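You operate a simulated robot arm through the tools that you are given. There is no shell and no other tool.

You are at the controls of a simulated robot arm. One attempt, no reset.

## Task
Test the Lot 57 board for damp: over 15 % to Seconds, otherwise Dry.
Fine: switch the gauge on, push its holder in, draw it back, and switch it off.
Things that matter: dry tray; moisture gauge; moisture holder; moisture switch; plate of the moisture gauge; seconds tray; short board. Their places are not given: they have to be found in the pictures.

It is judged by the outcome, as a careful person would: the job done as asked, and still so three seconds after it is handed in. It fails if anything else is knocked over, pushed out of place, dropped, spilled or broken.

## Robot
A 6-joint arm with a two-finger gripper, fixed in place. Base frame: the origin is at the foot of the arm, x ahead of it, y to its left, z up; the work surface is at about z = 708. Readings come in mm, rad, newtons and seconds.
With the tool pointing down near the work surface it reaches from about 300 to 840 mm from the base axis. Its first joint turns from -2.897 to 2.897 rad. Payload 2.45 kg.
Tool frame: the origin (TCP) lies between the finger pads and is the grasp point; the fingertips stand 20 mm ahead of it; z points along the fingers, y is the line along which they close. The gripper opens to 140 mm. The gripper's body begins 168 mm behind the TCP.
Orientation is that of the tool frame in the base frame, as a unit quaternion [w, x, y, z]. With the fingers straight down and closing along the base's y, the tool's x points along the base's -x, its y along +y and its z along -z.

## Interface
- The arm moves only by the tool nudge_tool. Its argument "increments" is a list of rows, each a list of 6 numbers: the shift along the tool's x, y, z in cm, then the turn, a rotation vector about the tool's x, y, z in rad. In form: [[tx, ty, tz, rx, ry, rz], ...]. A call has 1 to 20 rows; each row shifts and turns the commanded pose from where the row before left it, along the tool's axes as they then stand. "jaw" is the finger opening in cm, from 0 to 14, set as the call begins (left out, the last holds). Rows are played at 5 a second. More than 50 mm and 0.15 rad between two rows, or a gripper value outside its range, and nothing of the call is played. Where a pose cannot be reached the arm comes as near as it can. A force on the tool above 70 N (or 10 N above the force at the start of the call, whichever is more), or a blocked arm, ends the call early, and 0.2 s more pass. Each finger travels about 45 mm/s and halts on what it meets, pressing with about 39 N; the grip force reading is that of the motor and also rises with nothing between the fingers. The clock runs only during rows and for 0.2 s after the last one: add rows that do not move to give the fingers time. It gives the time, the measured TCP pose, the force on the tool (base axes), the opening and the grip force at its end, in the units of the frame above (readings bear some noise), with the torque about the TCP (base axes, N m) and any sound that the robot's microphone picked up.
- Cameras (640 x 400 px; columns grow to the right, rows downward): "scene" is fixed at [399.5, -649.9, 1260.1]; the picture's right is [0.87, -0.49, 0.00], its down [-0.20, -0.35, -0.92] and it looks along [0.45, 0.80, -0.40] (base axes); focal length 341 px, centre (320, 200). "wrist" rides on the gripper at [78, 11, -209] in the tool frame; the picture's right is [-0.14, 0.99, 0.00], its down [-0.92, -0.13, -0.37] and it looks along [-0.36, -0.05, 0.93] (tool axes); focal length 280 px, centre (320, 200).
- capture(camera): a new picture of that camera. No time passes.
- lift_body(by): slides the trunk up (or, below 0, down) by that many mm; the arm rides with it, the base frame stays. It gives what a move gives, with no picture.
- point_at(camera, pixels): for up to 12 pixels [column, row] of the newest picture of that camera ("zoom" is the newest enlarged one), the place [x, y, z] in the base frame of the surface seen there, good to about 2 mm. No time passes.
- enlarge(camera, box): a new picture of the part [left, top, right, bottom] of that camera's present view, enlarged. No time passes.
- close_job(): hands the job in; it is judged then, once.

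Open the gripper and draw the arm clear of the work before you hand the job in, unless the task says otherwise.

The tools are called after "Request:" as name(argument=value, ...) on one line, values as JSON. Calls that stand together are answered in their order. nudge_tool: Moves the arm, as the interface text tells. Its arguments: {"type":"object","properties":{"increments":{"type":"array"},"jaw":{"type":"number"}},"required":["increments"]} The other tools are called the same way: lift_body (by) slides the trunk up or down; capture (camera) takes a picture; point_at (camera, pixels) gives the place of the surface under pixels of a picture; enlarge (camera, box) takes an enlarged picture of a part of a camera's view; close_job () hands the job in.

At the start:

```text
clock: 0.0
tool_pos: [522.9, 136.1, 1096.7]
tcp_rot: [0.0, 0.0, 1.0, 0.001]
force: [-0.4, 0.5, -0.3]
moment: [-0.02, -0.01, -0.03]
grip_width: 139.8
grasp_force: 0.0
trunk travel left (down, up): [-100.0, 130.0]
```

scene: 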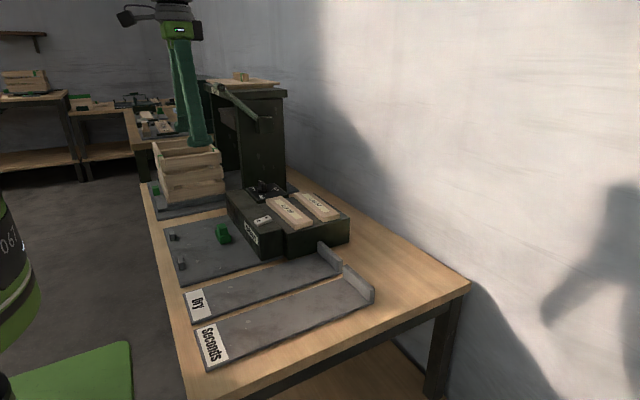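
wrist: 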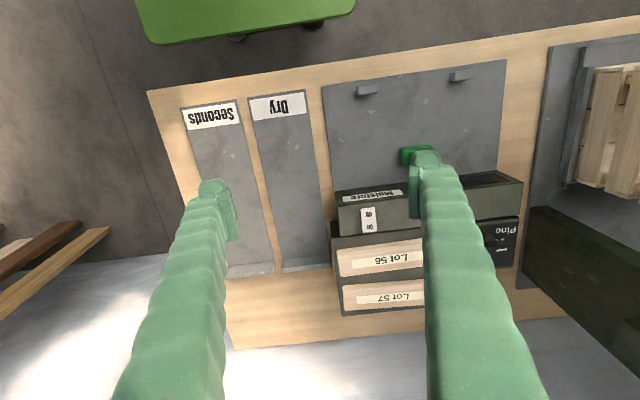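

The scene picture shows a dark block with two boards around (290,210) and (318,205), a green knob near (222,232), and trays Dry and Seconds. I take enlarged views to see them better.

Request:
enlarge(camera="scene", box=[140, 130, 380, 280])

Request:
enlarge(camera="wrist", box=[310, 40, 560, 330])

```text
2.67 times, centred on (260, 205) of scene
```

zoom: 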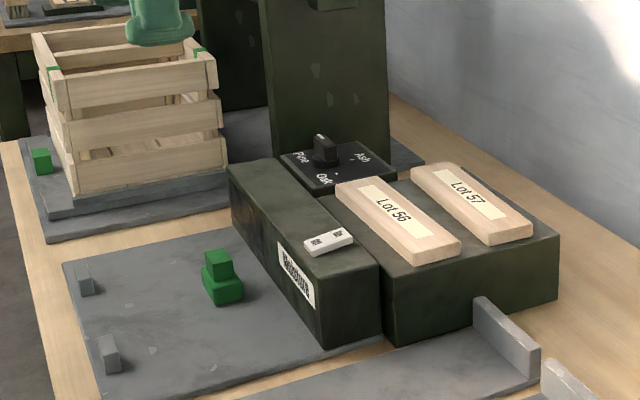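

```text
1.38 times, centred on (435, 185) of wrist
```

zoom: 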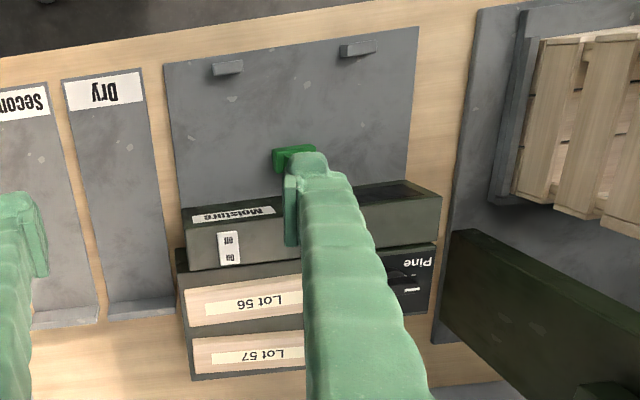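

I need finer views of the gauge body, dial and holder. I take closer zooms from the scene camera.

Request:
enlarge(camera="scene", box=[225, 165, 305, 215])

Request:
enlarge(camera="scene", box=[160, 190, 300, 280])

Request:
capture(camera="wrist")

Request:
capture(camera="scene")

```text
8.00 times, centred on (265, 190) of scene
```

zoom: 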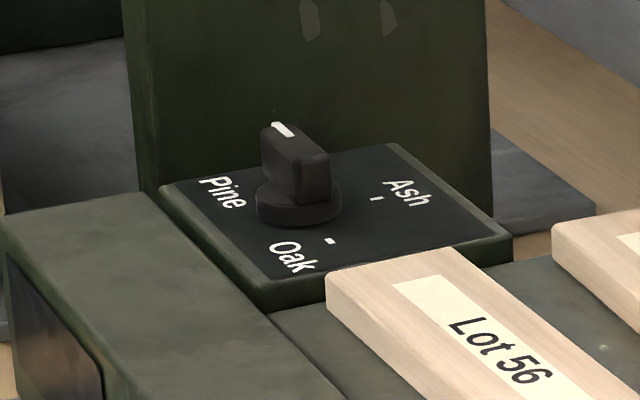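

```text
4.44 times, centred on (230, 235) of scene
```

zoom: 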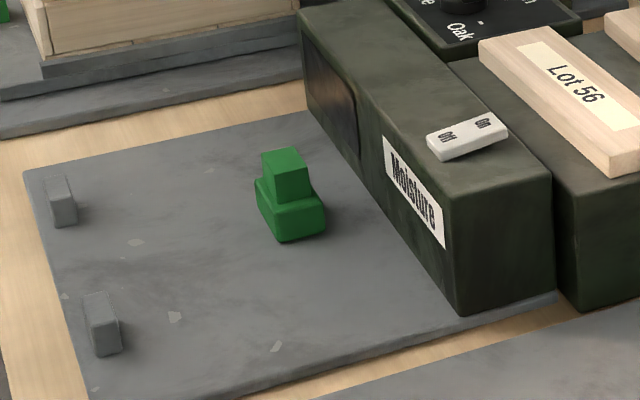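

```text
taken
```

wrist: 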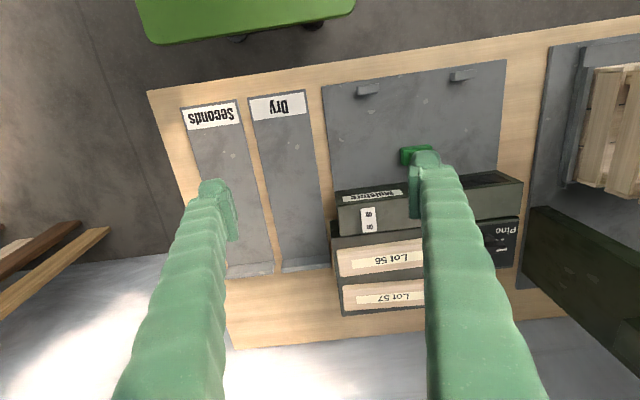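

```text
taken
```

scene: 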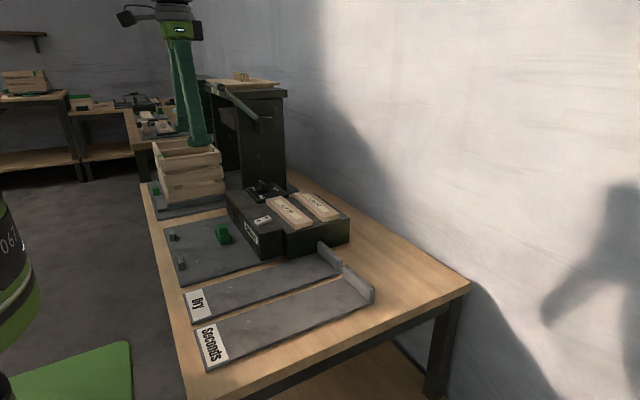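

I get coordinates of the key features from the scene and wrist pictures: gauge corners, switch, holder, pegs, boards, trays.

Request:
point_at(camera="scene", pixels=[[222, 229], [222, 237], [174, 238], [182, 264], [262, 219], [290, 211], [319, 206], [265, 186], [252, 235], [235, 200], [230, 298], [290, 315]])

Request:
point_at(camera="wrist", pixels=[[367, 90], [462, 77], [405, 155], [369, 213], [369, 228], [325, 87], [505, 62], [332, 190], [380, 260], [375, 297], [285, 180], [225, 180]])

```text
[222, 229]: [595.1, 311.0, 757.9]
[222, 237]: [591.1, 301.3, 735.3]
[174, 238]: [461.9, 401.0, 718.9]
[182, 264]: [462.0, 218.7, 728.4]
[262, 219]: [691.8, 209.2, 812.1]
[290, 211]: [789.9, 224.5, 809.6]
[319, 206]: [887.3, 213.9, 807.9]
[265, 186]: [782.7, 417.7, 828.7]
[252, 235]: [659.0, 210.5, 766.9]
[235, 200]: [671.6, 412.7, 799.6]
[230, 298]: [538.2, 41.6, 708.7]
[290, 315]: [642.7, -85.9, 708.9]
```

```text
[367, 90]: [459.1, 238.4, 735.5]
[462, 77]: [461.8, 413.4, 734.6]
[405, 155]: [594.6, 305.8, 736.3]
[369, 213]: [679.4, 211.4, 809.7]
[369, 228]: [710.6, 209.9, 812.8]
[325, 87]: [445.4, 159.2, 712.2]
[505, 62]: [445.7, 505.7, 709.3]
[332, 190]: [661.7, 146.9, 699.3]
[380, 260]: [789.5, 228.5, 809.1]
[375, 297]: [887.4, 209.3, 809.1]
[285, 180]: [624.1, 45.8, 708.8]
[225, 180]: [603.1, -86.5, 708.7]
```

I measure the boards' corners, gauge box edges and holder geometry via an enlarged scene view.

Request:
enlarge(camera="scene", box=[255, 175, 365, 265])

Request:
point_at(camera="zoom", pixels=[[65, 133], [115, 122], [300, 235], [235, 260], [225, 105], [278, 95], [465, 203], [398, 230], [130, 262], [420, 300], [520, 290], [550, 275]])

```text
4.44 times, centred on (310, 220) of scene
```

zoom: 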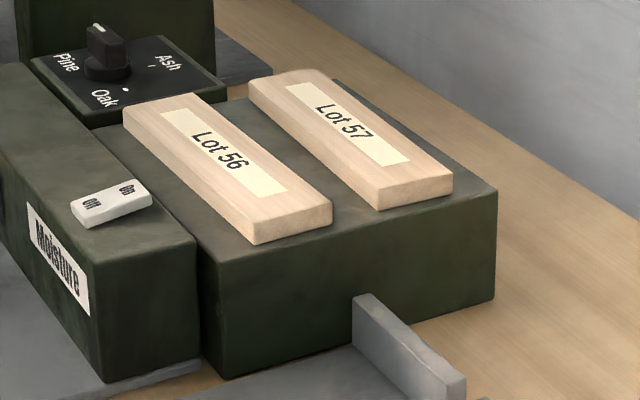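

```text
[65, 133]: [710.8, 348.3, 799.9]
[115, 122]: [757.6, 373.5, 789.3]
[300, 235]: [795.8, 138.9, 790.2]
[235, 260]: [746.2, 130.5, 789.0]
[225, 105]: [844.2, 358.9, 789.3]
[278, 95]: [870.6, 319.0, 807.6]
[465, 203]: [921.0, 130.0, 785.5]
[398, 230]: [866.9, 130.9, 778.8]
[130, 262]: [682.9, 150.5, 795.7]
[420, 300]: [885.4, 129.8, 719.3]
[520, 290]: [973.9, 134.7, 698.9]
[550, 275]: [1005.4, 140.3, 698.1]
```

The enlarged picture shows Lot 57's top corners at about (252,84), (316,72), (450,178), (380,190). I measure those and Lot 56's corners.

Request:
point_at(camera="zoom", pixels=[[254, 86], [314, 74], [446, 176], [384, 188], [385, 205], [445, 190], [128, 110], [190, 98], [328, 206], [258, 223], [350, 130], [430, 235]])

Request:
point_at(camera="scene", pixels=[[335, 260], [340, 250], [370, 290], [365, 295], [200, 310], [215, 350], [310, 260], [352, 285], [240, 185], [228, 205], [230, 195], [225, 240]])

```text
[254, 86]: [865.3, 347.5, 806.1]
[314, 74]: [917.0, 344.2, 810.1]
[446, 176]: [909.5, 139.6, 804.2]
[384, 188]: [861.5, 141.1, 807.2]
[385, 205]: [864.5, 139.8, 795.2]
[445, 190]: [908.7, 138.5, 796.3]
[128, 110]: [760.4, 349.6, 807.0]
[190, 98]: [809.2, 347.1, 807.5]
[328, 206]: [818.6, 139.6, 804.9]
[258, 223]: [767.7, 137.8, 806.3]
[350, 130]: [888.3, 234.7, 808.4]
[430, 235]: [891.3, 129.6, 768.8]
```

```text
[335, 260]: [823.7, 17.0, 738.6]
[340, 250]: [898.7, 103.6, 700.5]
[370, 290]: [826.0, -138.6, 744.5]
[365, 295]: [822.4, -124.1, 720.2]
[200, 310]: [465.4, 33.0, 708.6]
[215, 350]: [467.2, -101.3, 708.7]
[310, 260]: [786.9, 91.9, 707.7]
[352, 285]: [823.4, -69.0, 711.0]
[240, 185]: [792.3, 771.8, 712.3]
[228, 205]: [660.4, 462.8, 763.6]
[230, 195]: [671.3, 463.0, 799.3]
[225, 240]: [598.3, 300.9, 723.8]
```

The Lot 57 board is roughly x 861–918, y 138–350, top z ≈ 809. The gauge plate is about x 445–660, y 155–505. I move the arm over the plate to look at the holder and gauge face with the wrist camera.

Request:
nudge_tool(increments=[[1.6, 3.8, 0, 0, 0, 0], [1.6, 3.8, 0, 0, 0, 0], [1.6, 3.8, 0, 0, 0, 0], [1.6, 3.8, 0, 0, 0, 0], [1.6, 3.8, 0, 0, 0, 0], [0, 0, 0, 0, 0, 0]], jaw=14)

Request:
capture(camera="wrist")

```text
clock: 1.4
tool_pos: [443.5, 330.4, 1096.0]
tcp_rot: [0.0, 0.0, 1.0, 0.001]
force: [0.5, -0.8, 0.6]
moment: [-0.02, -0.04, 0.0]
grip_width: 140.0
grasp_force: 0.0
trunk travel left (down, up): [-100.0, 130.0]
```

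```text
taken
```

wrist: 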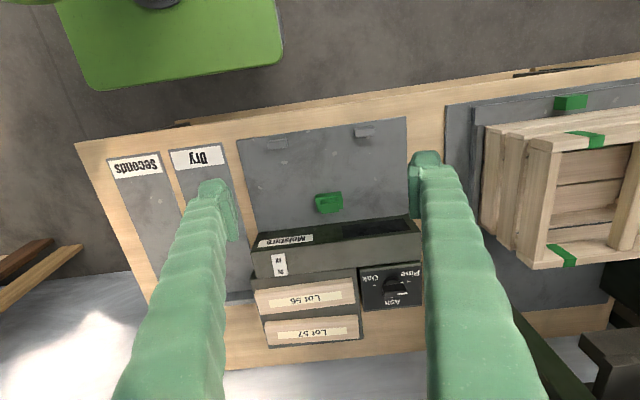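

The view between the fingers now shows the plate, holder (328,203), gauge with a dark slot/display on its face (370,230), and dial (390,287). I enlarge these.

Request:
enlarge(camera="wrist", box=[230, 110, 430, 250])

Request:
enlarge(camera="wrist", box=[240, 215, 430, 350])

```text
2.86 times, centred on (330, 180) of wrist
```

zoom: 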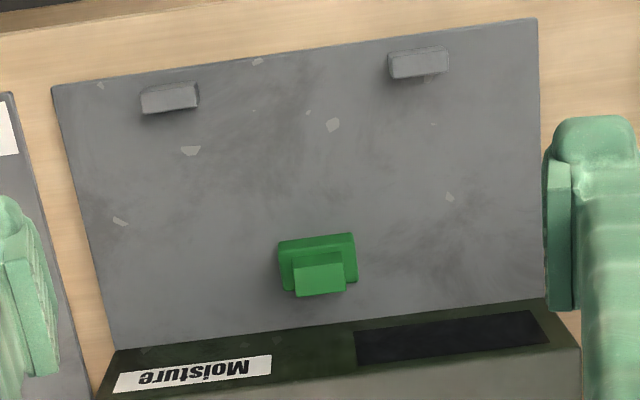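

```text
2.96 times, centred on (335, 282) of wrist
```

zoom: 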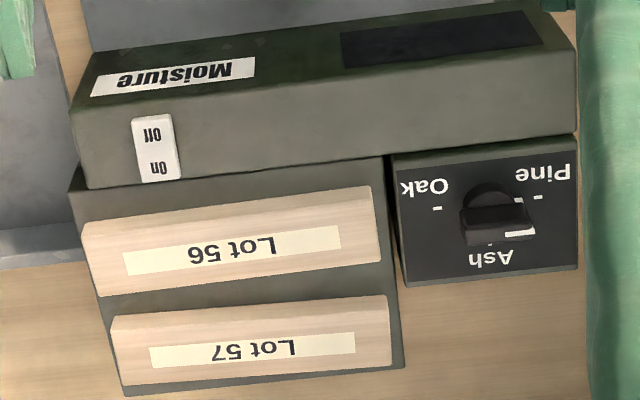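

The dial points toward Pine (+y mark), the display on the gauge face is dark (off). I measure the holder, pegs and plate edges from the wrist zoom.

Request:
enlarge(camera="wrist", box=[230, 110, 430, 250])

Request:
point_at(camera="zoom", pixels=[[145, 96], [197, 88], [170, 108], [392, 58], [445, 50], [420, 75], [283, 243], [350, 237], [298, 270], [343, 268], [318, 258], [320, 285]])

Request:
point_at(camera="zoom", pixels=[[55, 90], [535, 22], [115, 345], [545, 295], [360, 335], [535, 315], [545, 340], [362, 362], [120, 380], [268, 360], [320, 240], [317, 275]])

```text
2.86 times, centred on (330, 180) of wrist
```

zoom: 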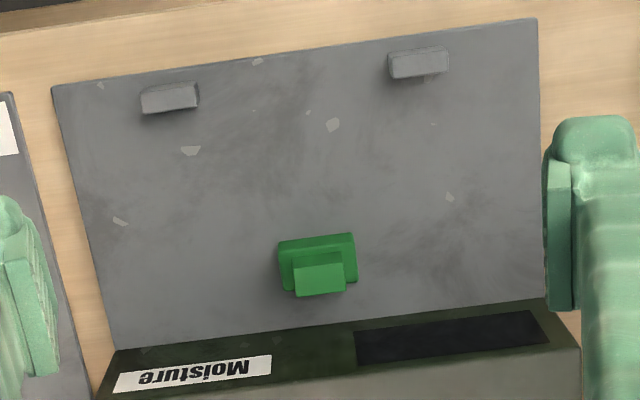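

```text
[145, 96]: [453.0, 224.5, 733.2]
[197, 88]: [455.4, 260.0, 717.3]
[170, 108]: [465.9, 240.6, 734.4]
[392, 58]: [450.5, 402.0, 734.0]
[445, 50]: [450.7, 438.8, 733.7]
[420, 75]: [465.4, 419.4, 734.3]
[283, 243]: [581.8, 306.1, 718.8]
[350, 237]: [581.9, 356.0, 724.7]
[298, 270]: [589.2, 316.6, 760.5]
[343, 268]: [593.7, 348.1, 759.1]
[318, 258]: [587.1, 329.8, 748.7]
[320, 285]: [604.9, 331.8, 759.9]
```

```text
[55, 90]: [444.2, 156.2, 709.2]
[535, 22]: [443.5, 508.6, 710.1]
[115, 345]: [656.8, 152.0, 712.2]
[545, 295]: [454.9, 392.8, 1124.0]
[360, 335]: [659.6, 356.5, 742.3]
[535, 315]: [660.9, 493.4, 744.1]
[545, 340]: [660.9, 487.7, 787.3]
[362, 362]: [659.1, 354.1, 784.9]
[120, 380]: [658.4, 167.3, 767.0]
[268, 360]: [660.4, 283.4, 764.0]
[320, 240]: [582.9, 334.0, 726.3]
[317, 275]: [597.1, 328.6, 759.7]
```

The holder (centre y≈331, x≈598) and the pegs (y≈242 and 420, x 450–466) are symmetric about y≈331, so the board seems to belong against the pegs, with the holder pressing it. I check the tall column's location before moving toward the boards.

Request:
capture(camera="scene")

Request:
point_at(camera="scene", pixels=[[265, 100], [245, 110], [262, 122], [240, 85], [275, 83], [265, 170], [285, 150], [230, 110], [240, 75], [155, 190], [225, 155], [285, 95]])

Request:
enlarge(camera="scene", box=[140, 60, 320, 220])

```text
taken
```

scene: 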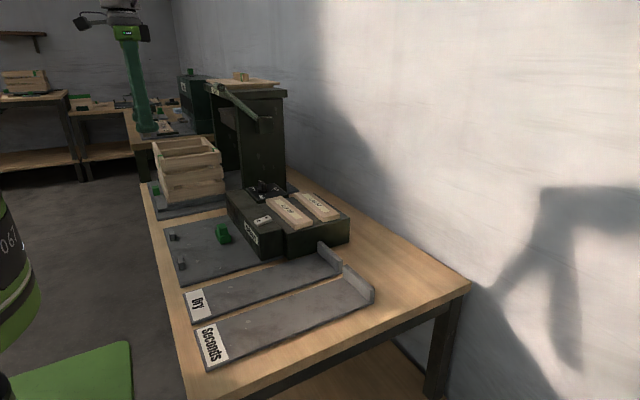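

```text
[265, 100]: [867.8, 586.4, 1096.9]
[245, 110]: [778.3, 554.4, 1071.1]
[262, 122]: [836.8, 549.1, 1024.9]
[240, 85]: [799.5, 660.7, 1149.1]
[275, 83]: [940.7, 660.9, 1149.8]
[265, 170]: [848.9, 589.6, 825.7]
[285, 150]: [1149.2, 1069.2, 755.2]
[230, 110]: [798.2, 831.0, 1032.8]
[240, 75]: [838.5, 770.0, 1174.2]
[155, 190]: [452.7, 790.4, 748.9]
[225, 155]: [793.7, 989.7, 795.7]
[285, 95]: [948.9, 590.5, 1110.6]
```

```text
2.50 times, centred on (230, 140) of scene
```

zoom: 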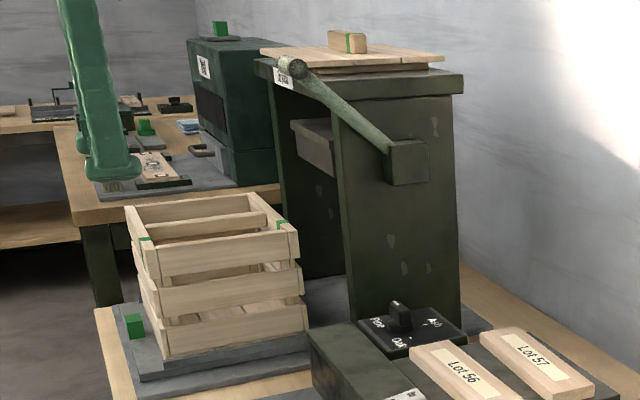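

The press with its lever (y≈545–660, z up to 1150) must be avoided; I stay at y<350. Now I test reach: move toward (800, 200, 1000) with the tool pointing down.

Request:
nudge_tool(increments=[[-4, -1.6, 1, 0, 0, 0], [-4, -1.6, 1, 0, 0, 0], [-4, -1.6, 1, 0, 0, 0], [-4, -1.6, 1, 0, 0, 0], [-4, -1.6, 1, 0, 0, 0], [-4, -1.6, 1, 0, 0, 0], [-4, -1.6, 1, 0, 0, 0], [-4, -1.6, 1, 0, 0, 0], [-4, -0.2, 1, 0, 0, 0], [0, 0, 0, 0, 0, 0]])

```text
clock: 3.6
tool_pos: [806.6, 197.1, 1006.3]
tcp_rot: [-0.001, 0.0, 1.0, -0.001]
force: [0.4, 0.4, -0.4]
moment: [0.02, 0.03, -0.01]
grip_width: 139.5
grasp_force: 0.1
trunk travel left (down, up): [-100.0, 130.0]
```

The arm reached (807,197,1006) upright. I extend further toward x=890 to find the limit.

Request:
nudge_tool(increments=[[-2, 0, 0, 0, 0, 0], [-2, 0, 0, 0, 0, 0], [-2, 0, 0, 0, 0, 0], [-2.3, 0, 0, 0, 0, 0], [0, 0, 0, 0, 0, 0], [0, 0, 0, 0, 0, 0]])

Request:
capture(camera="wrist")

```text
clock: 5.0
tool_pos: [849.2, 193.2, 1005.6]
tcp_rot: [0.0, -0.001, 1.0, 0.0]
force: [-0.9, 0.0, -0.7]
moment: [0.02, -0.03, 0.0]
grip_width: 140.0
grasp_force: 0.2
out of reach, approached as far as the arm can: row 3, 4
trunk travel left (down, up): [-100.0, 130.0]
```

```text
taken
```

wrist: 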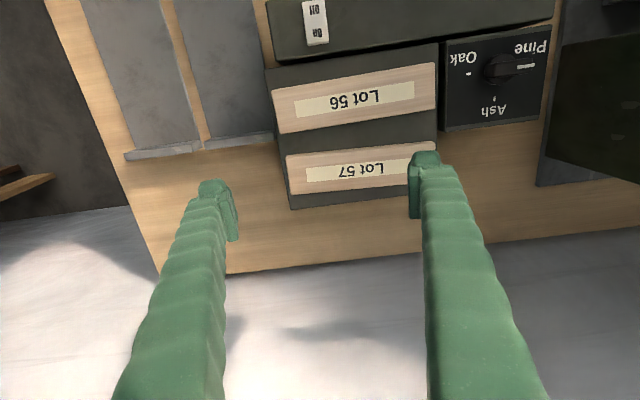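

Limit at z≈1006 is radius ≈871 mm. Dial clearly points at Pine. I go down 10 cm (still well above boards) pushing outward to see if reach changes.

Request:
nudge_tool(increments=[[0, 0, 3.5, 0, 0, 0], [0, 0, 3.5, 0, 0, 0], [0, 0, 3.5, 0, 0, 0], [-2, 0, 0, 0, 0, 0], [-2, 0, 0, 0, 0, 0], [0, 0, 0, 0, 0, 0], [0, 0, 0, 0, 0, 0]])

```text
clock: 6.6
tool_pos: [849.8, 185.9, 903.5]
tcp_rot: [-0.001, 0.0, 1.0, 0.0]
force: [-0.5, -0.5, -0.2]
moment: [0.01, 0.01, 0.0]
grip_width: 139.9
grasp_force: 0.0
out of reach, approached as far as the arm can: row 4, 5
trunk travel left (down, up): [-100.0, 130.0]
```

Upright reach stays ≈870 mm, but Lot 57 lies at radius ≈ 905–920, so I'll need a tilted tool. I tilt the tool outward by 0.3 rad here (z≈903, clear of everything) and read the pose.

Request:
nudge_tool(increments=[[1, 0, 0, 0, 0, 0], [0, 0, 0, 0, -0.1, 0], [0, 0, 0, 0, -0.1, 0], [0, 0, 0, 0, -0.1, 0], [0, 0, 0, 0, 0, 0]])

```text
clock: 7.8
tool_pos: [838.1, 185.0, 904.1]
tcp_rot: [0.15, 0.0, 0.989, 0.0]
force: [-0.2, 0.8, -0.9]
moment: [-0.01, -0.01, -0.04]
grip_width: 140.1
grasp_force: 0.0
trunk travel left (down, up): [-100.0, 130.0]
```

The tilt worked (0.3 rad). Now I extend along base +x to find the tilted reach limit.

Request:
nudge_tool(increments=[[-1.91, 0, 0.591, 0, 0, 0], [-1.91, 0, 0.591, 0, 0, 0], [-1.91, 0, 0.591, 0, 0, 0], [-1.91, 0, 0.591, 0, 0, 0], [-1.91, 0, 0.591, 0, 0, 0], [0, 0, 0, 0, 0, 0]])

Request:
capture(camera="wrist")

Request:
capture(camera="scene")

```text
clock: 9.2
tool_pos: [938.8, 185.0, 905.7]
tcp_rot: [0.151, 0.0, 0.989, 0.0]
force: [-0.5, -0.3, 0.2]
moment: [0.02, -0.03, -0.01]
grip_width: 140.0
grasp_force: 0.1
trunk travel left (down, up): [-100.0, 130.0]
```

```text
taken
```

wrist: 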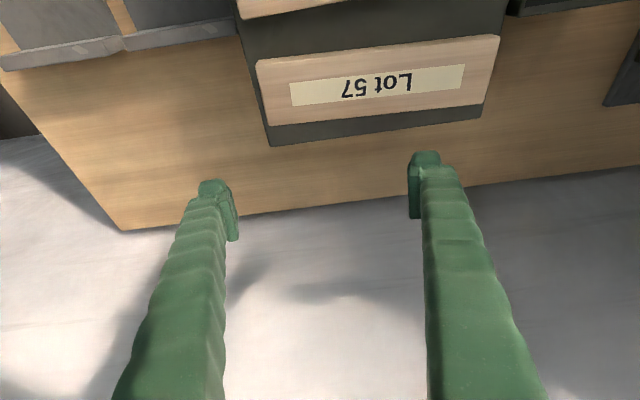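

```text
taken
```

scene: 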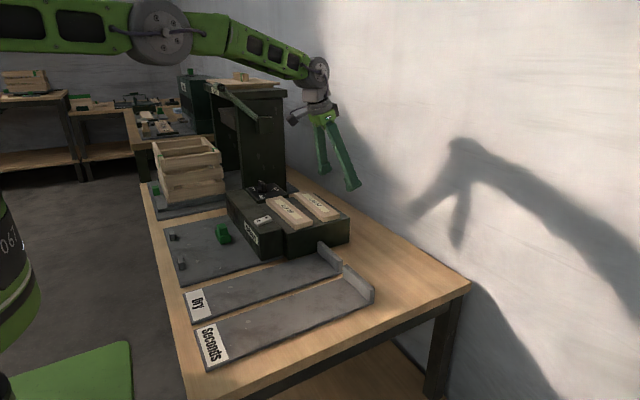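

Tilted 0.3 rad the arm reaches x≈939 (radius 957), so a small tilt (~7–8°) suffices to grip Lot 57 nearer its −y half. I retreat, straighten, rise to z≈1010 and turn the tool −90° about its axis so the fingers close along x.

Request:
nudge_tool(increments=[[3.82, 0, -1.182, 0, 0, 0], [3.82, 0, -1.182, 0, 0, 0], [2.3, 0, -0.71, 0, 0, 0], [0, 0, 0, 0, 0.1, 0], [0, 0, 0, 0, 0.1, 0], [0, 0, 0, 0, 0.1, 0], [0, 0, -3.5, 0, 0, 0], [0, 0, -3.5, 0, 0, 0], [0, 0, -3.5, 0, 0, 0], [0, 0, 0, 0, 0, -0.1428], [0, 0, 0, 0, 0, -0.1428], [0, 0, 0, 0, 0, -0.1428], [0, 0, 0, 0, 0, -0.1428], [0, 0, 0, 0, 0, -0.1428], [0, 0, 0, 0, 0, -0.1428], [0, 0, 0, 0, 0, -0.1428], [0, 0, 0, 0, 0, -0.1428], [0, 0, 0, 0, 0, -0.1428], [0, 0, 0, 0, 0, -0.1428], [0, 0, 0, 0, 0, -0.1428]])

```text
clock: 13.4
tool_pos: [835.1, 185.2, 1008.0]
tcp_rot: [0.0, 0.708, -0.706, 0.0]
force: [0.6, 0.1, 0.0]
moment: [-0.01, -0.02, 0.01]
grip_width: 139.8
grasp_force: 0.1
trunk travel left (down, up): [-100.0, 130.0]
```

The tool now closes along x (tool x = −y, tool y = −x). I lower the trunk by 100 mm so the shoulder is nearer the wrist's height, taking the TCP to z≈908.

Request:
lift_body(by=-100)

Request:
capture(camera="wrist")

Request:
capture(camera="scene")

```text
clock: 14.7
tool_pos: [835.8, 185.8, 910.6]
tcp_rot: [0.0, -0.706, 0.708, 0.0]
force: [-0.7, -0.1, -0.3]
moment: [-0.02, -0.05, 0.01]
grip_width: 140.0
grasp_force: 0.1
trunk travel left (down, up): [0.0, 230.0]
```

```text
taken
```

wrist: 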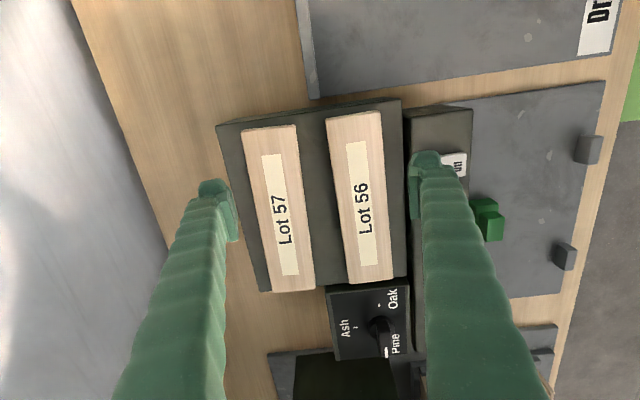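

```text
taken
```

scene: 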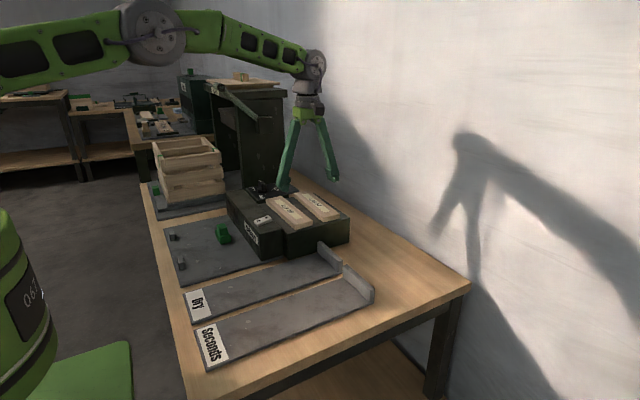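

The wrist picture shows Lot 57 clearly (242–314, 126–292). I enlarge and measure its edges and the block precisely.

Request:
enlarge(camera="wrist", box=[200, 90, 420, 310])

Request:
point_at(camera="wrist", pixels=[[246, 135], [293, 130], [310, 286], [268, 288], [260, 210], [304, 205], [332, 124], [377, 119], [347, 205], [388, 200], [225, 130], [262, 285]])

```text
1.82 times, centred on (310, 200) of wrist
```

zoom: 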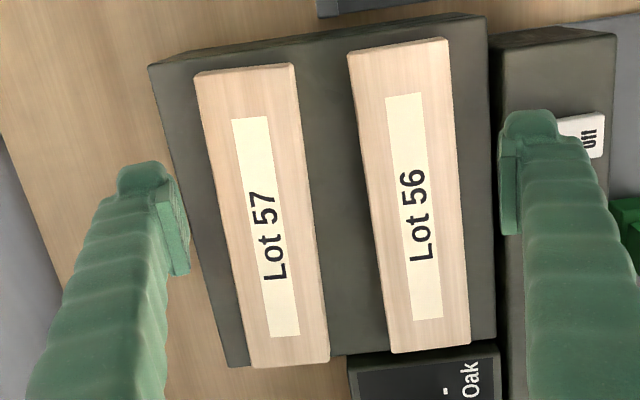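

```text
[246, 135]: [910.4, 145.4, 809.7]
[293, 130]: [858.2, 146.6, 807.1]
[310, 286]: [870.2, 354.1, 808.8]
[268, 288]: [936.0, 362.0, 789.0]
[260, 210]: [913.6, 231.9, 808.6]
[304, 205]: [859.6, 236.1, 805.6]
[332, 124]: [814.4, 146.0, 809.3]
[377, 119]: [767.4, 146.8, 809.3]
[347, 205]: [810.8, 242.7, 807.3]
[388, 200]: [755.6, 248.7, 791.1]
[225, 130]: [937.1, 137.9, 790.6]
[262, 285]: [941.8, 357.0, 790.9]
```

I measure edge points on the zoom: left and right top edges of Lot 57 near both ends and near y≈200.

Request:
point_at(camera="zoom", pixels=[[203, 90], [293, 80], [214, 150], [301, 145], [228, 220], [310, 215], [243, 290], [319, 290], [253, 345], [326, 345], [260, 70], [290, 355]])

```text
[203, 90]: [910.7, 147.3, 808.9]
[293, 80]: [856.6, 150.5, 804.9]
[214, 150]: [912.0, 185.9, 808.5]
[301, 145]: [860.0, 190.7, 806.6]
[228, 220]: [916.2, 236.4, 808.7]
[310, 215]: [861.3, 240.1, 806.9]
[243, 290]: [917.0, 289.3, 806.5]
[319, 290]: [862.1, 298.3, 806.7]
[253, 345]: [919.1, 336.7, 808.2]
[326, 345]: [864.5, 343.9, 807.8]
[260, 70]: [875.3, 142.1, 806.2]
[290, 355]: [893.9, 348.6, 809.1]
```

Lot 57 is turned slightly (its axis goes (0.042, 1)), centreline x≈886 at y≈190, top z≈808, block top z≈790. I align the yaw, tilt 0.13 rad outward, set the jaw to 7.6 cm, and go above (886,190) at z≈860 to verify reach.

Request:
nudge_tool(increments=[[0, 0, 0, 0, 0, 0.042], [0, 0, 0, 0.13, 0, 0], [-0.305, -2.145, 2.8, 0, 0, 0], [-0.305, -2.145, 2.8, 0, 0, 0], [0, 0, 0, 0, 0, 0], [0, 0, 0, 0, 0, 0]], jaw=7.6)

Request:
capture(camera="wrist")

```text
clock: 16.1
tool_pos: [884.2, 188.2, 861.0]
tcp_rot: [0.045, -0.69, 0.721, -0.046]
force: [-0.8, -0.3, 0.3]
moment: [0.04, -0.03, 0.0]
grip_width: 76.3
grasp_force: 0.0
trunk travel left (down, up): [0.0, 230.0]
```

```text
taken
```

wrist: 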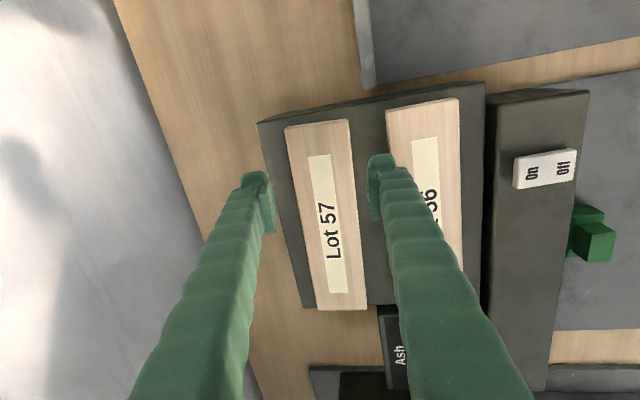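

Reached without any limit. I see whether less tilt suffices: reduce to 0.10 rad here.

Request:
nudge_tool(increments=[[0, 0, 0, -0.03, 0, 0], [0, 0, 0, 0, 0, 0]])

```text
clock: 16.7
tool_pos: [883.5, 188.2, 860.5]
tcp_rot: [0.035, -0.691, 0.721, -0.036]
force: [-0.6, 0.5, -0.3]
moment: [-0.01, 0.06, -0.02]
grip_width: 76.1
grasp_force: 0.1
trunk travel left (down, up): [0.0, 230.0]
```

Tilt 0.10 rad is also reachable. I align over the centreline and lower to z≈838 (tips still above the boards) for a visual check.

Request:
nudge_tool(increments=[[-0.21, -0.016, 2.264, 0, 0, 0], [0, 0, 0, 0, 0, 0], [0, 0, 0, 0, 0, 0]])

Request:
capture(camera="wrist")

Request:
enlarge(camera="scene", box=[250, 130, 380, 240])

```text
clock: 17.5
tool_pos: [881.0, 189.7, 837.4]
tcp_rot: [0.035, -0.69, 0.722, -0.036]
force: [0.0, 0.0, -0.3]
moment: [0.0, 0.01, 0.01]
grip_width: 76.0
grasp_force: 0.0
out of reach, approached as far as the arm can: row 1
trunk travel left (down, up): [0.0, 230.0]
```

```text
taken
```

wrist: 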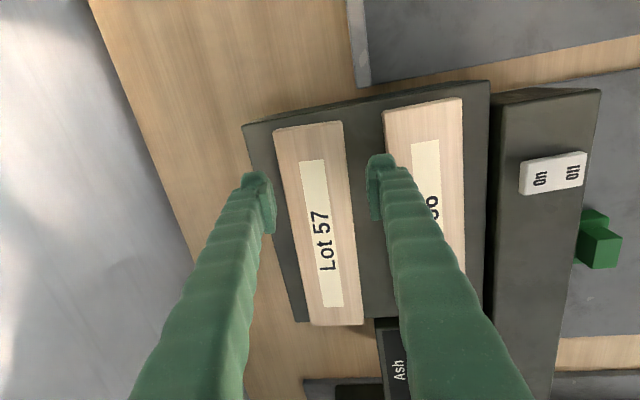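

```text
3.64 times, centred on (315, 185) of scene
```

zoom: 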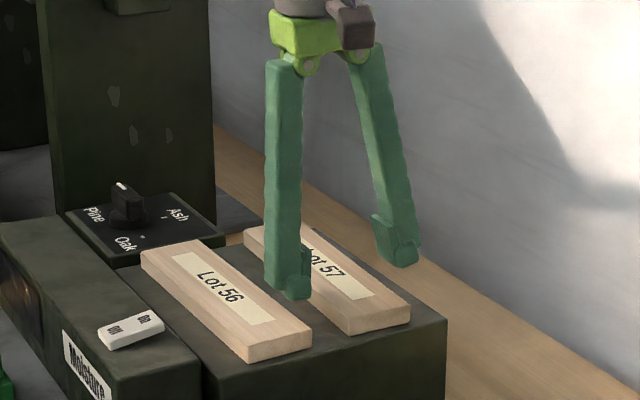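

The limit was hit at tilt 0.10, so I go back to 0.13 rad tilt and shift +5 mm in x to centre over the board (board centre column ≈316 vs finger midpoint ≈322).

Request:
nudge_tool(increments=[[0, 0, 0, 0.03, 0, 0], [-0.02, -0.495, 0.065, 0, 0, 0], [0, 0, 0, 0, 0, 0], [0, 0, 0, 0, 0, 0]])

Request:
capture(camera="wrist")

```text
clock: 18.5
tool_pos: [887.0, 191.3, 836.1]
tcp_rot: [0.046, -0.69, 0.721, -0.047]
force: [0.9, 0.1, 0.5]
moment: [-0.02, 0.01, 0.0]
grip_width: 76.2
grasp_force: 0.0
trunk travel left (down, up): [0.0, 230.0]
```

```text
taken
```

wrist: 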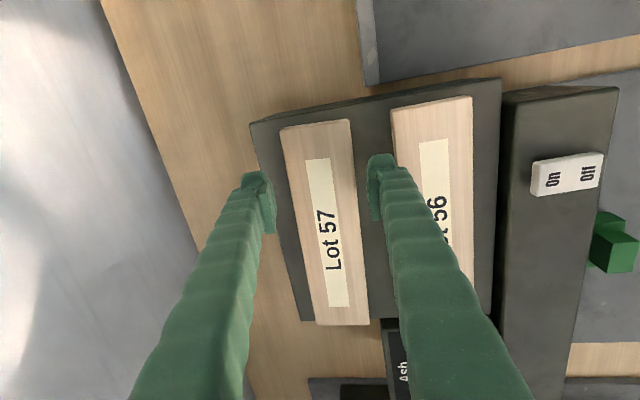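

The board (columns 290–357 at row 190) is now centred between the fingers. I lower straight down to z≈819 in small steps.

Request:
nudge_tool(increments=[[0, 0.135, 0.84, 0, 0, 0], [0, 0.135, 0.84, 0, 0, 0], [0, 0, 0, 0, 0, 0]])

Request:
capture(camera="wrist")

Request:
enlarge(camera="scene", box=[250, 130, 380, 240])

```text
clock: 19.3
tool_pos: [886.1, 189.7, 818.0]
tcp_rot: [0.045, -0.69, 0.721, -0.047]
force: [0.0, 0.6, 0.5]
moment: [-0.03, -0.01, 0.0]
grip_width: 76.1
grasp_force: 0.0
trunk travel left (down, up): [0.0, 230.0]
```

```text
taken
```

wrist: 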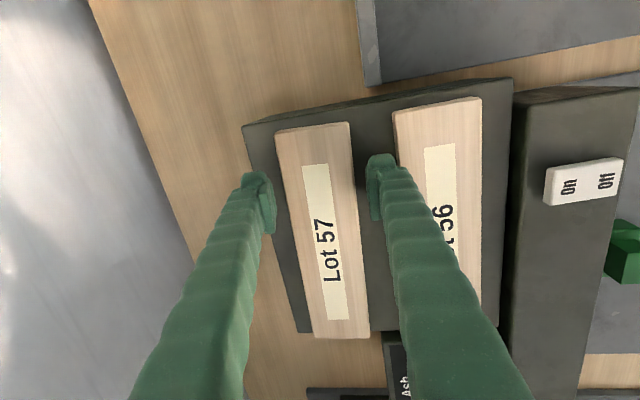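

```text
3.64 times, centred on (315, 185) of scene
```

zoom: 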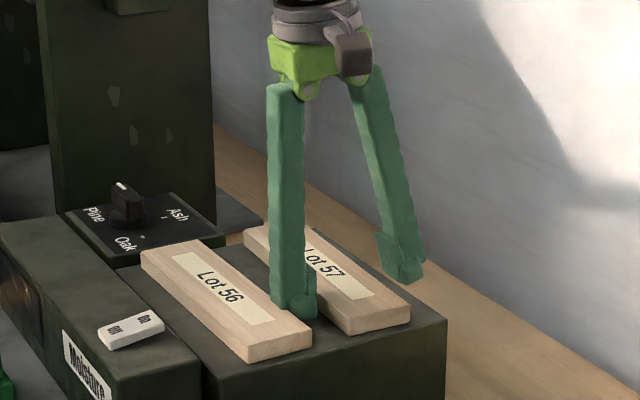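

Fingers straddle the board with no contact force. I close the jaw on the board.

Request:
nudge_tool(increments=[[0, 0, 0, 0, 0, 0], [0, 0, 0, 0, 0, 0], [0, 0, 0, 0, 0, 0], [0, 0, 0, 0, 0, 0], [0, 0, 0, 0, 0, 0]], jaw=4)

Request:
capture(camera="wrist")

Request:
enlarge(camera="scene", box=[250, 130, 380, 240])

```text
clock: 20.5
tool_pos: [886.5, 191.5, 823.6]
tcp_rot: [0.047, -0.69, 0.721, -0.048]
force: [-3.5, 1.3, 22.6]
moment: [-0.05, -0.68, 0.03]
grip_width: 40.5
grasp_force: 0.2
trunk travel left (down, up): [0.0, 230.0]
```

```text
taken
```

wrist: 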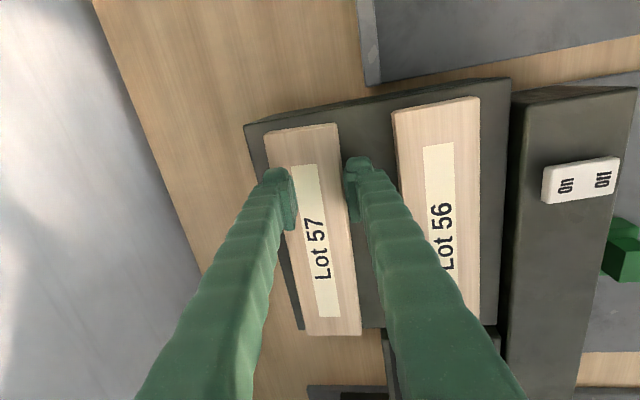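

```text
3.64 times, centred on (315, 185) of scene
```

zoom: 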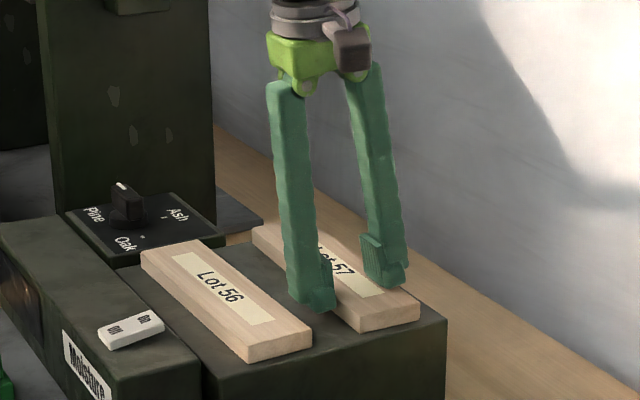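

Closing slipped: the +x finger rode up on top of Lot 57 (z pushed to 823.6, width 40, 22 N upward) and the board shifted slightly to +x. I raise the tool 3 cm straight up, keeping the jaw, then look.

Request:
nudge_tool(increments=[[0, -0.13, -0.99, 0, 0, 0], [0, -0.13, -0.99, 0, 0, 0], [0, -0.26, -1.98, 0, 0, 0], [0, -0.26, -1.98, 0, 0, 0], [0, 0, 0, 0, 0, 0]])

Request:
capture(camera="wrist")

Request:
capture(camera="scene")

Request:
enlarge(camera="scene", box=[250, 130, 380, 240])

```text
clock: 21.7
tool_pos: [885.2, 189.8, 878.6]
tcp_rot: [0.045, -0.689, 0.722, -0.046]
force: [-0.4, 0.2, -0.3]
moment: [0.0, 0.02, 0.01]
grip_width: 39.9
grasp_force: 0.0
trunk travel left (down, up): [0.0, 230.0]
```

```text
taken
```

wrist: 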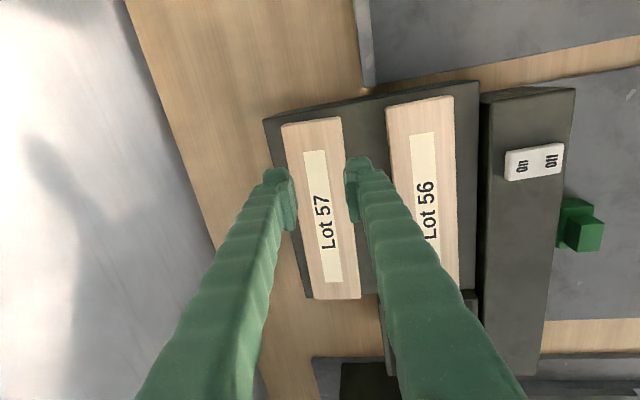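

```text
taken
```

scene: 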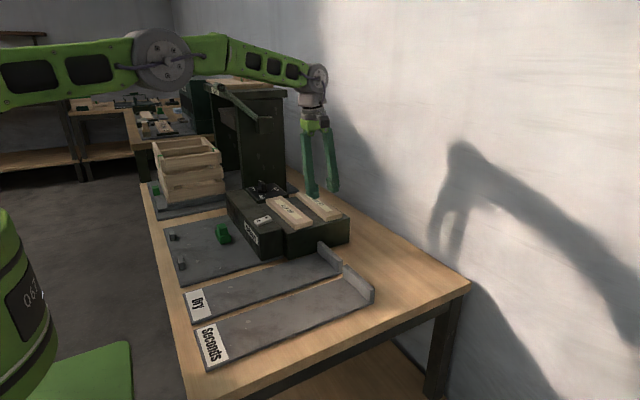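

```text
3.64 times, centred on (315, 185) of scene
```

zoom: 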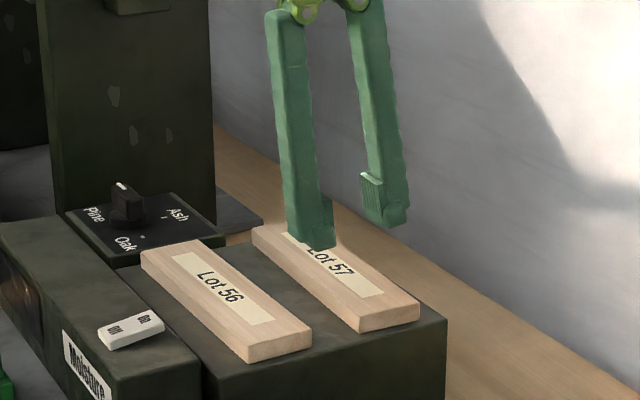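

Released; Lot 57 lies flat, moved a bit to +x. I measure its new edges.

Request:
point_at(camera="zoom", pixels=[[258, 230], [358, 318], [416, 300], [362, 328], [300, 226], [418, 312], [400, 285], [310, 275]])

Request:
point_at(camera="wrist", pixels=[[285, 128], [340, 122], [345, 150], [355, 240], [312, 240], [359, 292], [318, 295], [320, 296], [266, 125], [313, 122]])

```text
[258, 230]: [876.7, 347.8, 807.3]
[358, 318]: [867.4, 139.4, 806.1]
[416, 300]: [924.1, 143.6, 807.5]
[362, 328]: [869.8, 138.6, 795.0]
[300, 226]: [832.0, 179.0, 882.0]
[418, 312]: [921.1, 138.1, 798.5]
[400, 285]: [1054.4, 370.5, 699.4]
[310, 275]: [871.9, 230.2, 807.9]
```

```text
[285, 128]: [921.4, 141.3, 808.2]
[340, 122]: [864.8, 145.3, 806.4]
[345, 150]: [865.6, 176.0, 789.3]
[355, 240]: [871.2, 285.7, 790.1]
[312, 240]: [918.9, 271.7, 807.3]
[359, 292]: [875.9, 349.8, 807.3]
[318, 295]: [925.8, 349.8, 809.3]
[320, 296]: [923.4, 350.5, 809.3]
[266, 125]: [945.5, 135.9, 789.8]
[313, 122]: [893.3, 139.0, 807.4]
```

I check the actual fingertip positions relative to the TCP by pointing at the finger ends in the enlarged view.

Request:
enlarge(camera="scene", box=[290, 130, 350, 200])

Request:
point_at(camera="zoom", pixels=[[160, 350], [170, 370], [180, 372], [320, 330], [330, 345], [300, 290], [190, 340], [150, 300]])

```text
5.71 times, centred on (320, 165) of scene
```

zoom: 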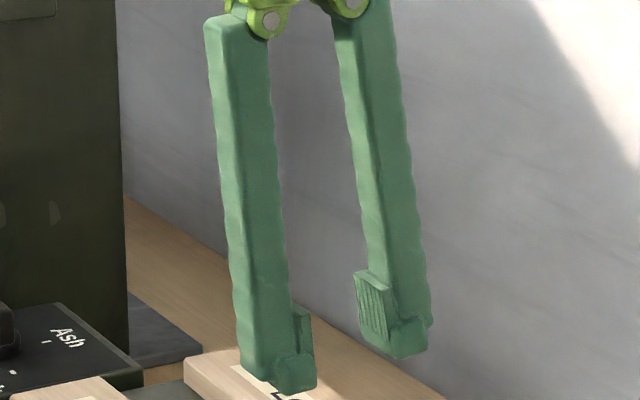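

```text
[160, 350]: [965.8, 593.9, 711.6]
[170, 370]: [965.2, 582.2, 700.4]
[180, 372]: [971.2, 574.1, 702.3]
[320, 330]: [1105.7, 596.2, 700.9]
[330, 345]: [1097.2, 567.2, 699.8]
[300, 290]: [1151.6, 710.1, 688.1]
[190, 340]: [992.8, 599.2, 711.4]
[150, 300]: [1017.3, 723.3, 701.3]
```

The finger ends in this zoom are at (250–316, 380–392) for the −x finger and (362–428, 340–356) for the +x finger; I measure those.

Request:
point_at(camera="zoom", pixels=[[245, 374], [285, 388], [312, 384], [308, 350], [366, 335], [396, 354], [425, 345], [378, 300], [265, 370], [410, 335]])

```text
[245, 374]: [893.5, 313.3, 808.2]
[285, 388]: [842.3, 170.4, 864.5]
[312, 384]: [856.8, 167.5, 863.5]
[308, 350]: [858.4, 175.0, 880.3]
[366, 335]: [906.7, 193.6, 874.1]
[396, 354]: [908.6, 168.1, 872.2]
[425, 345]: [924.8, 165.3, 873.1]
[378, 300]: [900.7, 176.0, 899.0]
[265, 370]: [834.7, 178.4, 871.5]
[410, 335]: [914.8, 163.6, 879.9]
```

The tips appear only ~12–14 mm ahead of the TCP at this opening, which explains the slip. I open to 7.6 cm and measure the tips again.

Request:
nudge_tool(increments=[[0, 0, 0, 0, 0, 0], [0, 0, 0, 0, 0, 0], [0, 0, 0, 0, 0, 0]], jaw=7.6)

Request:
enlarge(camera="scene", box=[290, 130, 350, 200])

```text
clock: 22.5
tool_pos: [885.8, 190.1, 878.8]
tcp_rot: [0.045, -0.69, 0.721, -0.047]
force: [-0.4, 0.5, -0.5]
moment: [0.03, -0.02, -0.01]
grip_width: 76.0
grasp_force: 0.0
trunk travel left (down, up): [0.0, 230.0]
```

```text
5.71 times, centred on (320, 165) of scene
```

zoom: 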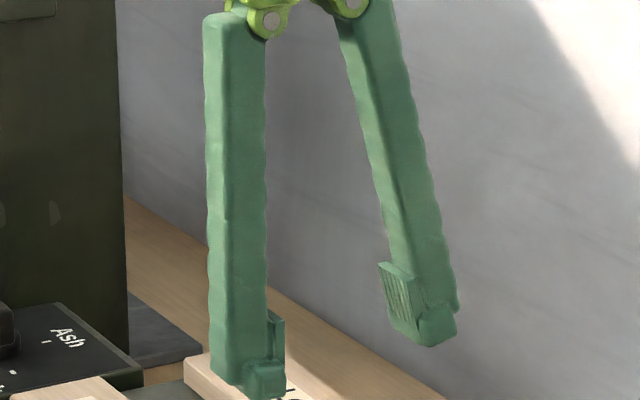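

Now I point at the tip bottoms: −x finger at (262,396),(282,390); +x finger at (398,330),(424,342),(452,332).

Request:
point_at(camera="zoom", pixels=[[258, 396], [281, 392], [266, 380], [280, 360], [276, 325], [396, 327], [423, 344], [452, 333], [405, 300], [432, 320]])

```text
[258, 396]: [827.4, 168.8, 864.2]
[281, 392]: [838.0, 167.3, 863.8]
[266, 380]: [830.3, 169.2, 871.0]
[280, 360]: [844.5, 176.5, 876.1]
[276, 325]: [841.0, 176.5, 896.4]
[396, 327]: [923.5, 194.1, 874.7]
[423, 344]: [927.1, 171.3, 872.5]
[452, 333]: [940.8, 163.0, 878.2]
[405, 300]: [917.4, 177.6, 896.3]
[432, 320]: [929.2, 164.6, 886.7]
```

Visible tips are ~12 mm ahead, contact evidence says ~18–20 mm, so squeezing a tilted grip over the block is marginal. Instead I'll slide Lot 57 along −y so its end overhangs the block, then grip deep. First I tilt to 0.40 rad, close the jaw and go above the board's +y end (897, 378, 871).

Request:
nudge_tool(increments=[[0, 0, 0, 0.135, 0, 0], [0, 0, 0, 0.135, 0, 0], [-3.766, 0, 0.152, 0, 0, 0], [-3.766, 0, 0.152, 0, 0, 0], [-3.766, 0, 0.152, 0, 0, 0], [-3.766, 0, 0.152, 0, 0, 0], [-3.766, 0, 0.152, 0, 0, 0], [0, 0, 0, 0, 0, 0], [0, 0, 0, 0, 0, 0]], jaw=0)

Request:
capture(camera="wrist")

Request:
capture(camera="scene")

```text
clock: 24.5
tool_pos: [895.7, 376.6, 874.6]
tcp_rot: [0.137, -0.678, 0.708, -0.144]
force: [-0.1, -0.5, 0.0]
moment: [0.02, 0.01, 0.03]
grip_width: 0.0
grasp_force: 29.3
trunk travel left (down, up): [0.0, 230.0]
```

```text
taken
```

wrist: 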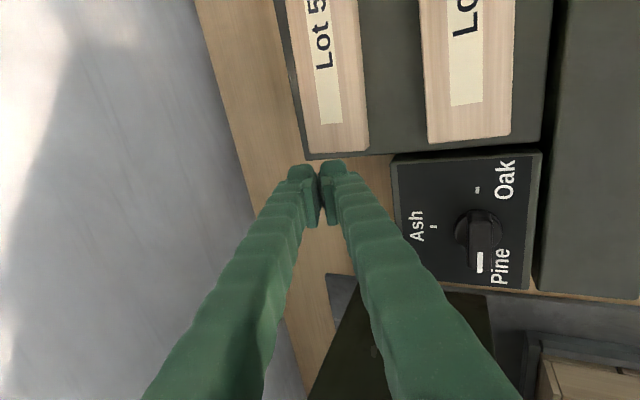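

```text
taken
```

scene: 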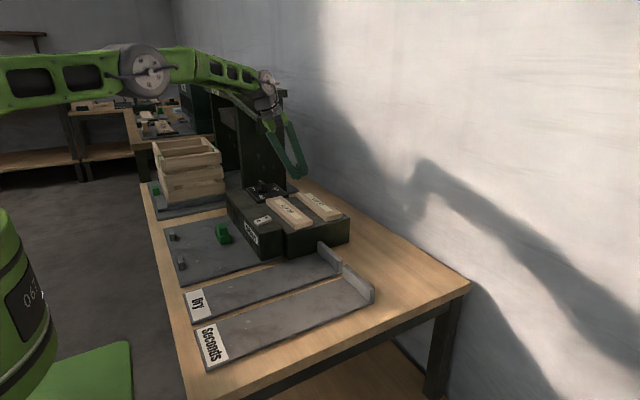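

The closed fingers are past the board's +y end. I measure the board end, block end and dial box edge from this wrist view.

Request:
point_at(camera="wrist", pixels=[[312, 145], [362, 145], [340, 149], [345, 120], [310, 158], [385, 152], [393, 165], [405, 250], [317, 120], [366, 120], [330, 230], [480, 240]])

```text
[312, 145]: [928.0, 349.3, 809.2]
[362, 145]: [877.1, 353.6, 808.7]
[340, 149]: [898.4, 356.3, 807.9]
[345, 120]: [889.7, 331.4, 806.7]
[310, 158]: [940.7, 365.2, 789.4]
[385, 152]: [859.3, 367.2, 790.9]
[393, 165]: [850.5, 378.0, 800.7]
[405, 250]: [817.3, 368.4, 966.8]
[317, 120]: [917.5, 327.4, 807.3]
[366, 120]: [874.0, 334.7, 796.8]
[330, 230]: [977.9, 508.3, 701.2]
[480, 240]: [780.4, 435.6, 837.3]
```

Board end is at y≈356, centre x≈902; the block ends at y≈367 and the dial box begins at y≈378, x≤850. I move to x≈901, y≈381 and lower to z≈817 so the tips face the end of the board.

Request:
nudge_tool(increments=[[-0.21, 0.9, 2.74, 0, 0, 0], [-0.21, 0.9, 2.74, 0, 0, 0], [0, 0, 0, 0, 0, 0]])

Request:
capture(camera="wrist")

Request:
enlarge(camera="scene", box=[240, 130, 360, 240])

```text
clock: 25.3
tool_pos: [894.5, 378.9, 816.1]
tcp_rot: [0.137, -0.678, 0.708, -0.143]
force: [-0.7, -0.5, 0.4]
moment: [0.01, 0.0, 0.03]
grip_width: 0.0
grasp_force: 29.7
out of reach, approached as far as the arm can: row 2
trunk travel left (down, up): [0.0, 230.0]
```

```text
taken
```

wrist: 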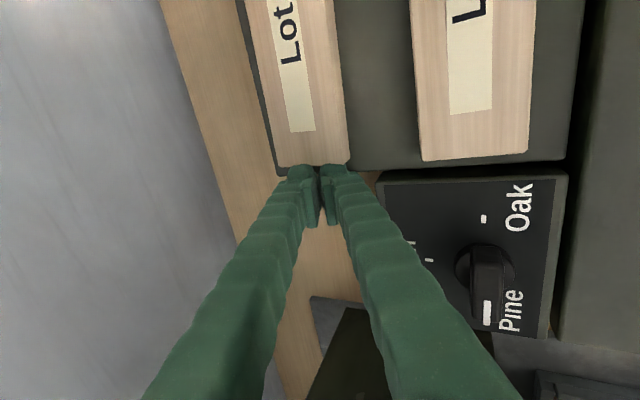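

```text
3.64 times, centred on (300, 185) of scene
```

zoom: 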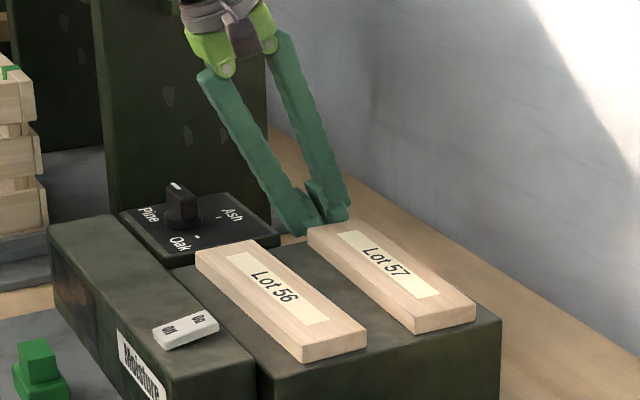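

The arm stopped at x=894.5 (limit), but the 28 mm-wide fingertip face still covers the board's centre line (x≈897). I push slowly along tool +x (−y) by 5 cm, then check.

Request:
nudge_tool(increments=[[0.7, 0, 0, 0, 0, 0], [0.7, 0, 0, 0, 0, 0], [0.7, 0, 0, 0, 0, 0], [0.7, 0, 0, 0, 0, 0], [0.7, 0, 0, 0, 0, 0], [0.7, 0, 0, 0, 0, 0], [0.7, 0, 0, 0, 0, 0], [0, 0, 0, 0, 0, 0]])

Request:
capture(camera="wrist")

Request:
enlarge(camera="scene", box=[240, 130, 360, 240])

```text
clock: 27.1
tool_pos: [911.2, 339.5, 813.4]
tcp_rot: [0.137, -0.678, 0.708, -0.143]
force: [0.7, -0.3, 0.0]
moment: [0.01, -0.01, 0.01]
grip_width: 0.1
grasp_force: 30.0
out of reach, approached as far as the arm can: row 2, 3, 4, 5, 7
trunk travel left (down, up): [0.0, 230.0]
```

```text
taken
```

wrist: 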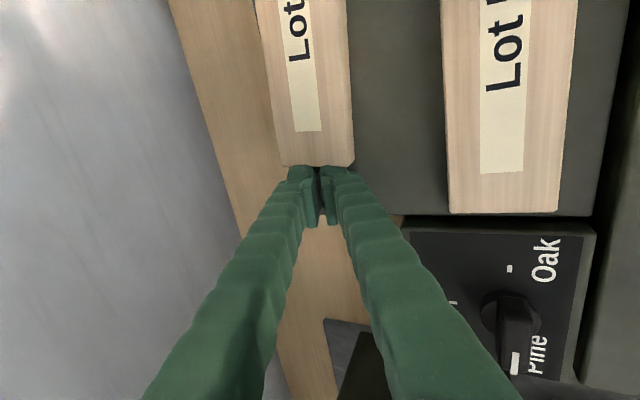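

```text
3.64 times, centred on (300, 185) of scene
```

zoom: 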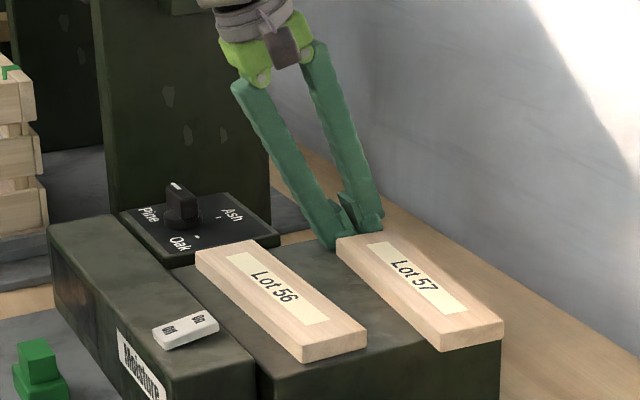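

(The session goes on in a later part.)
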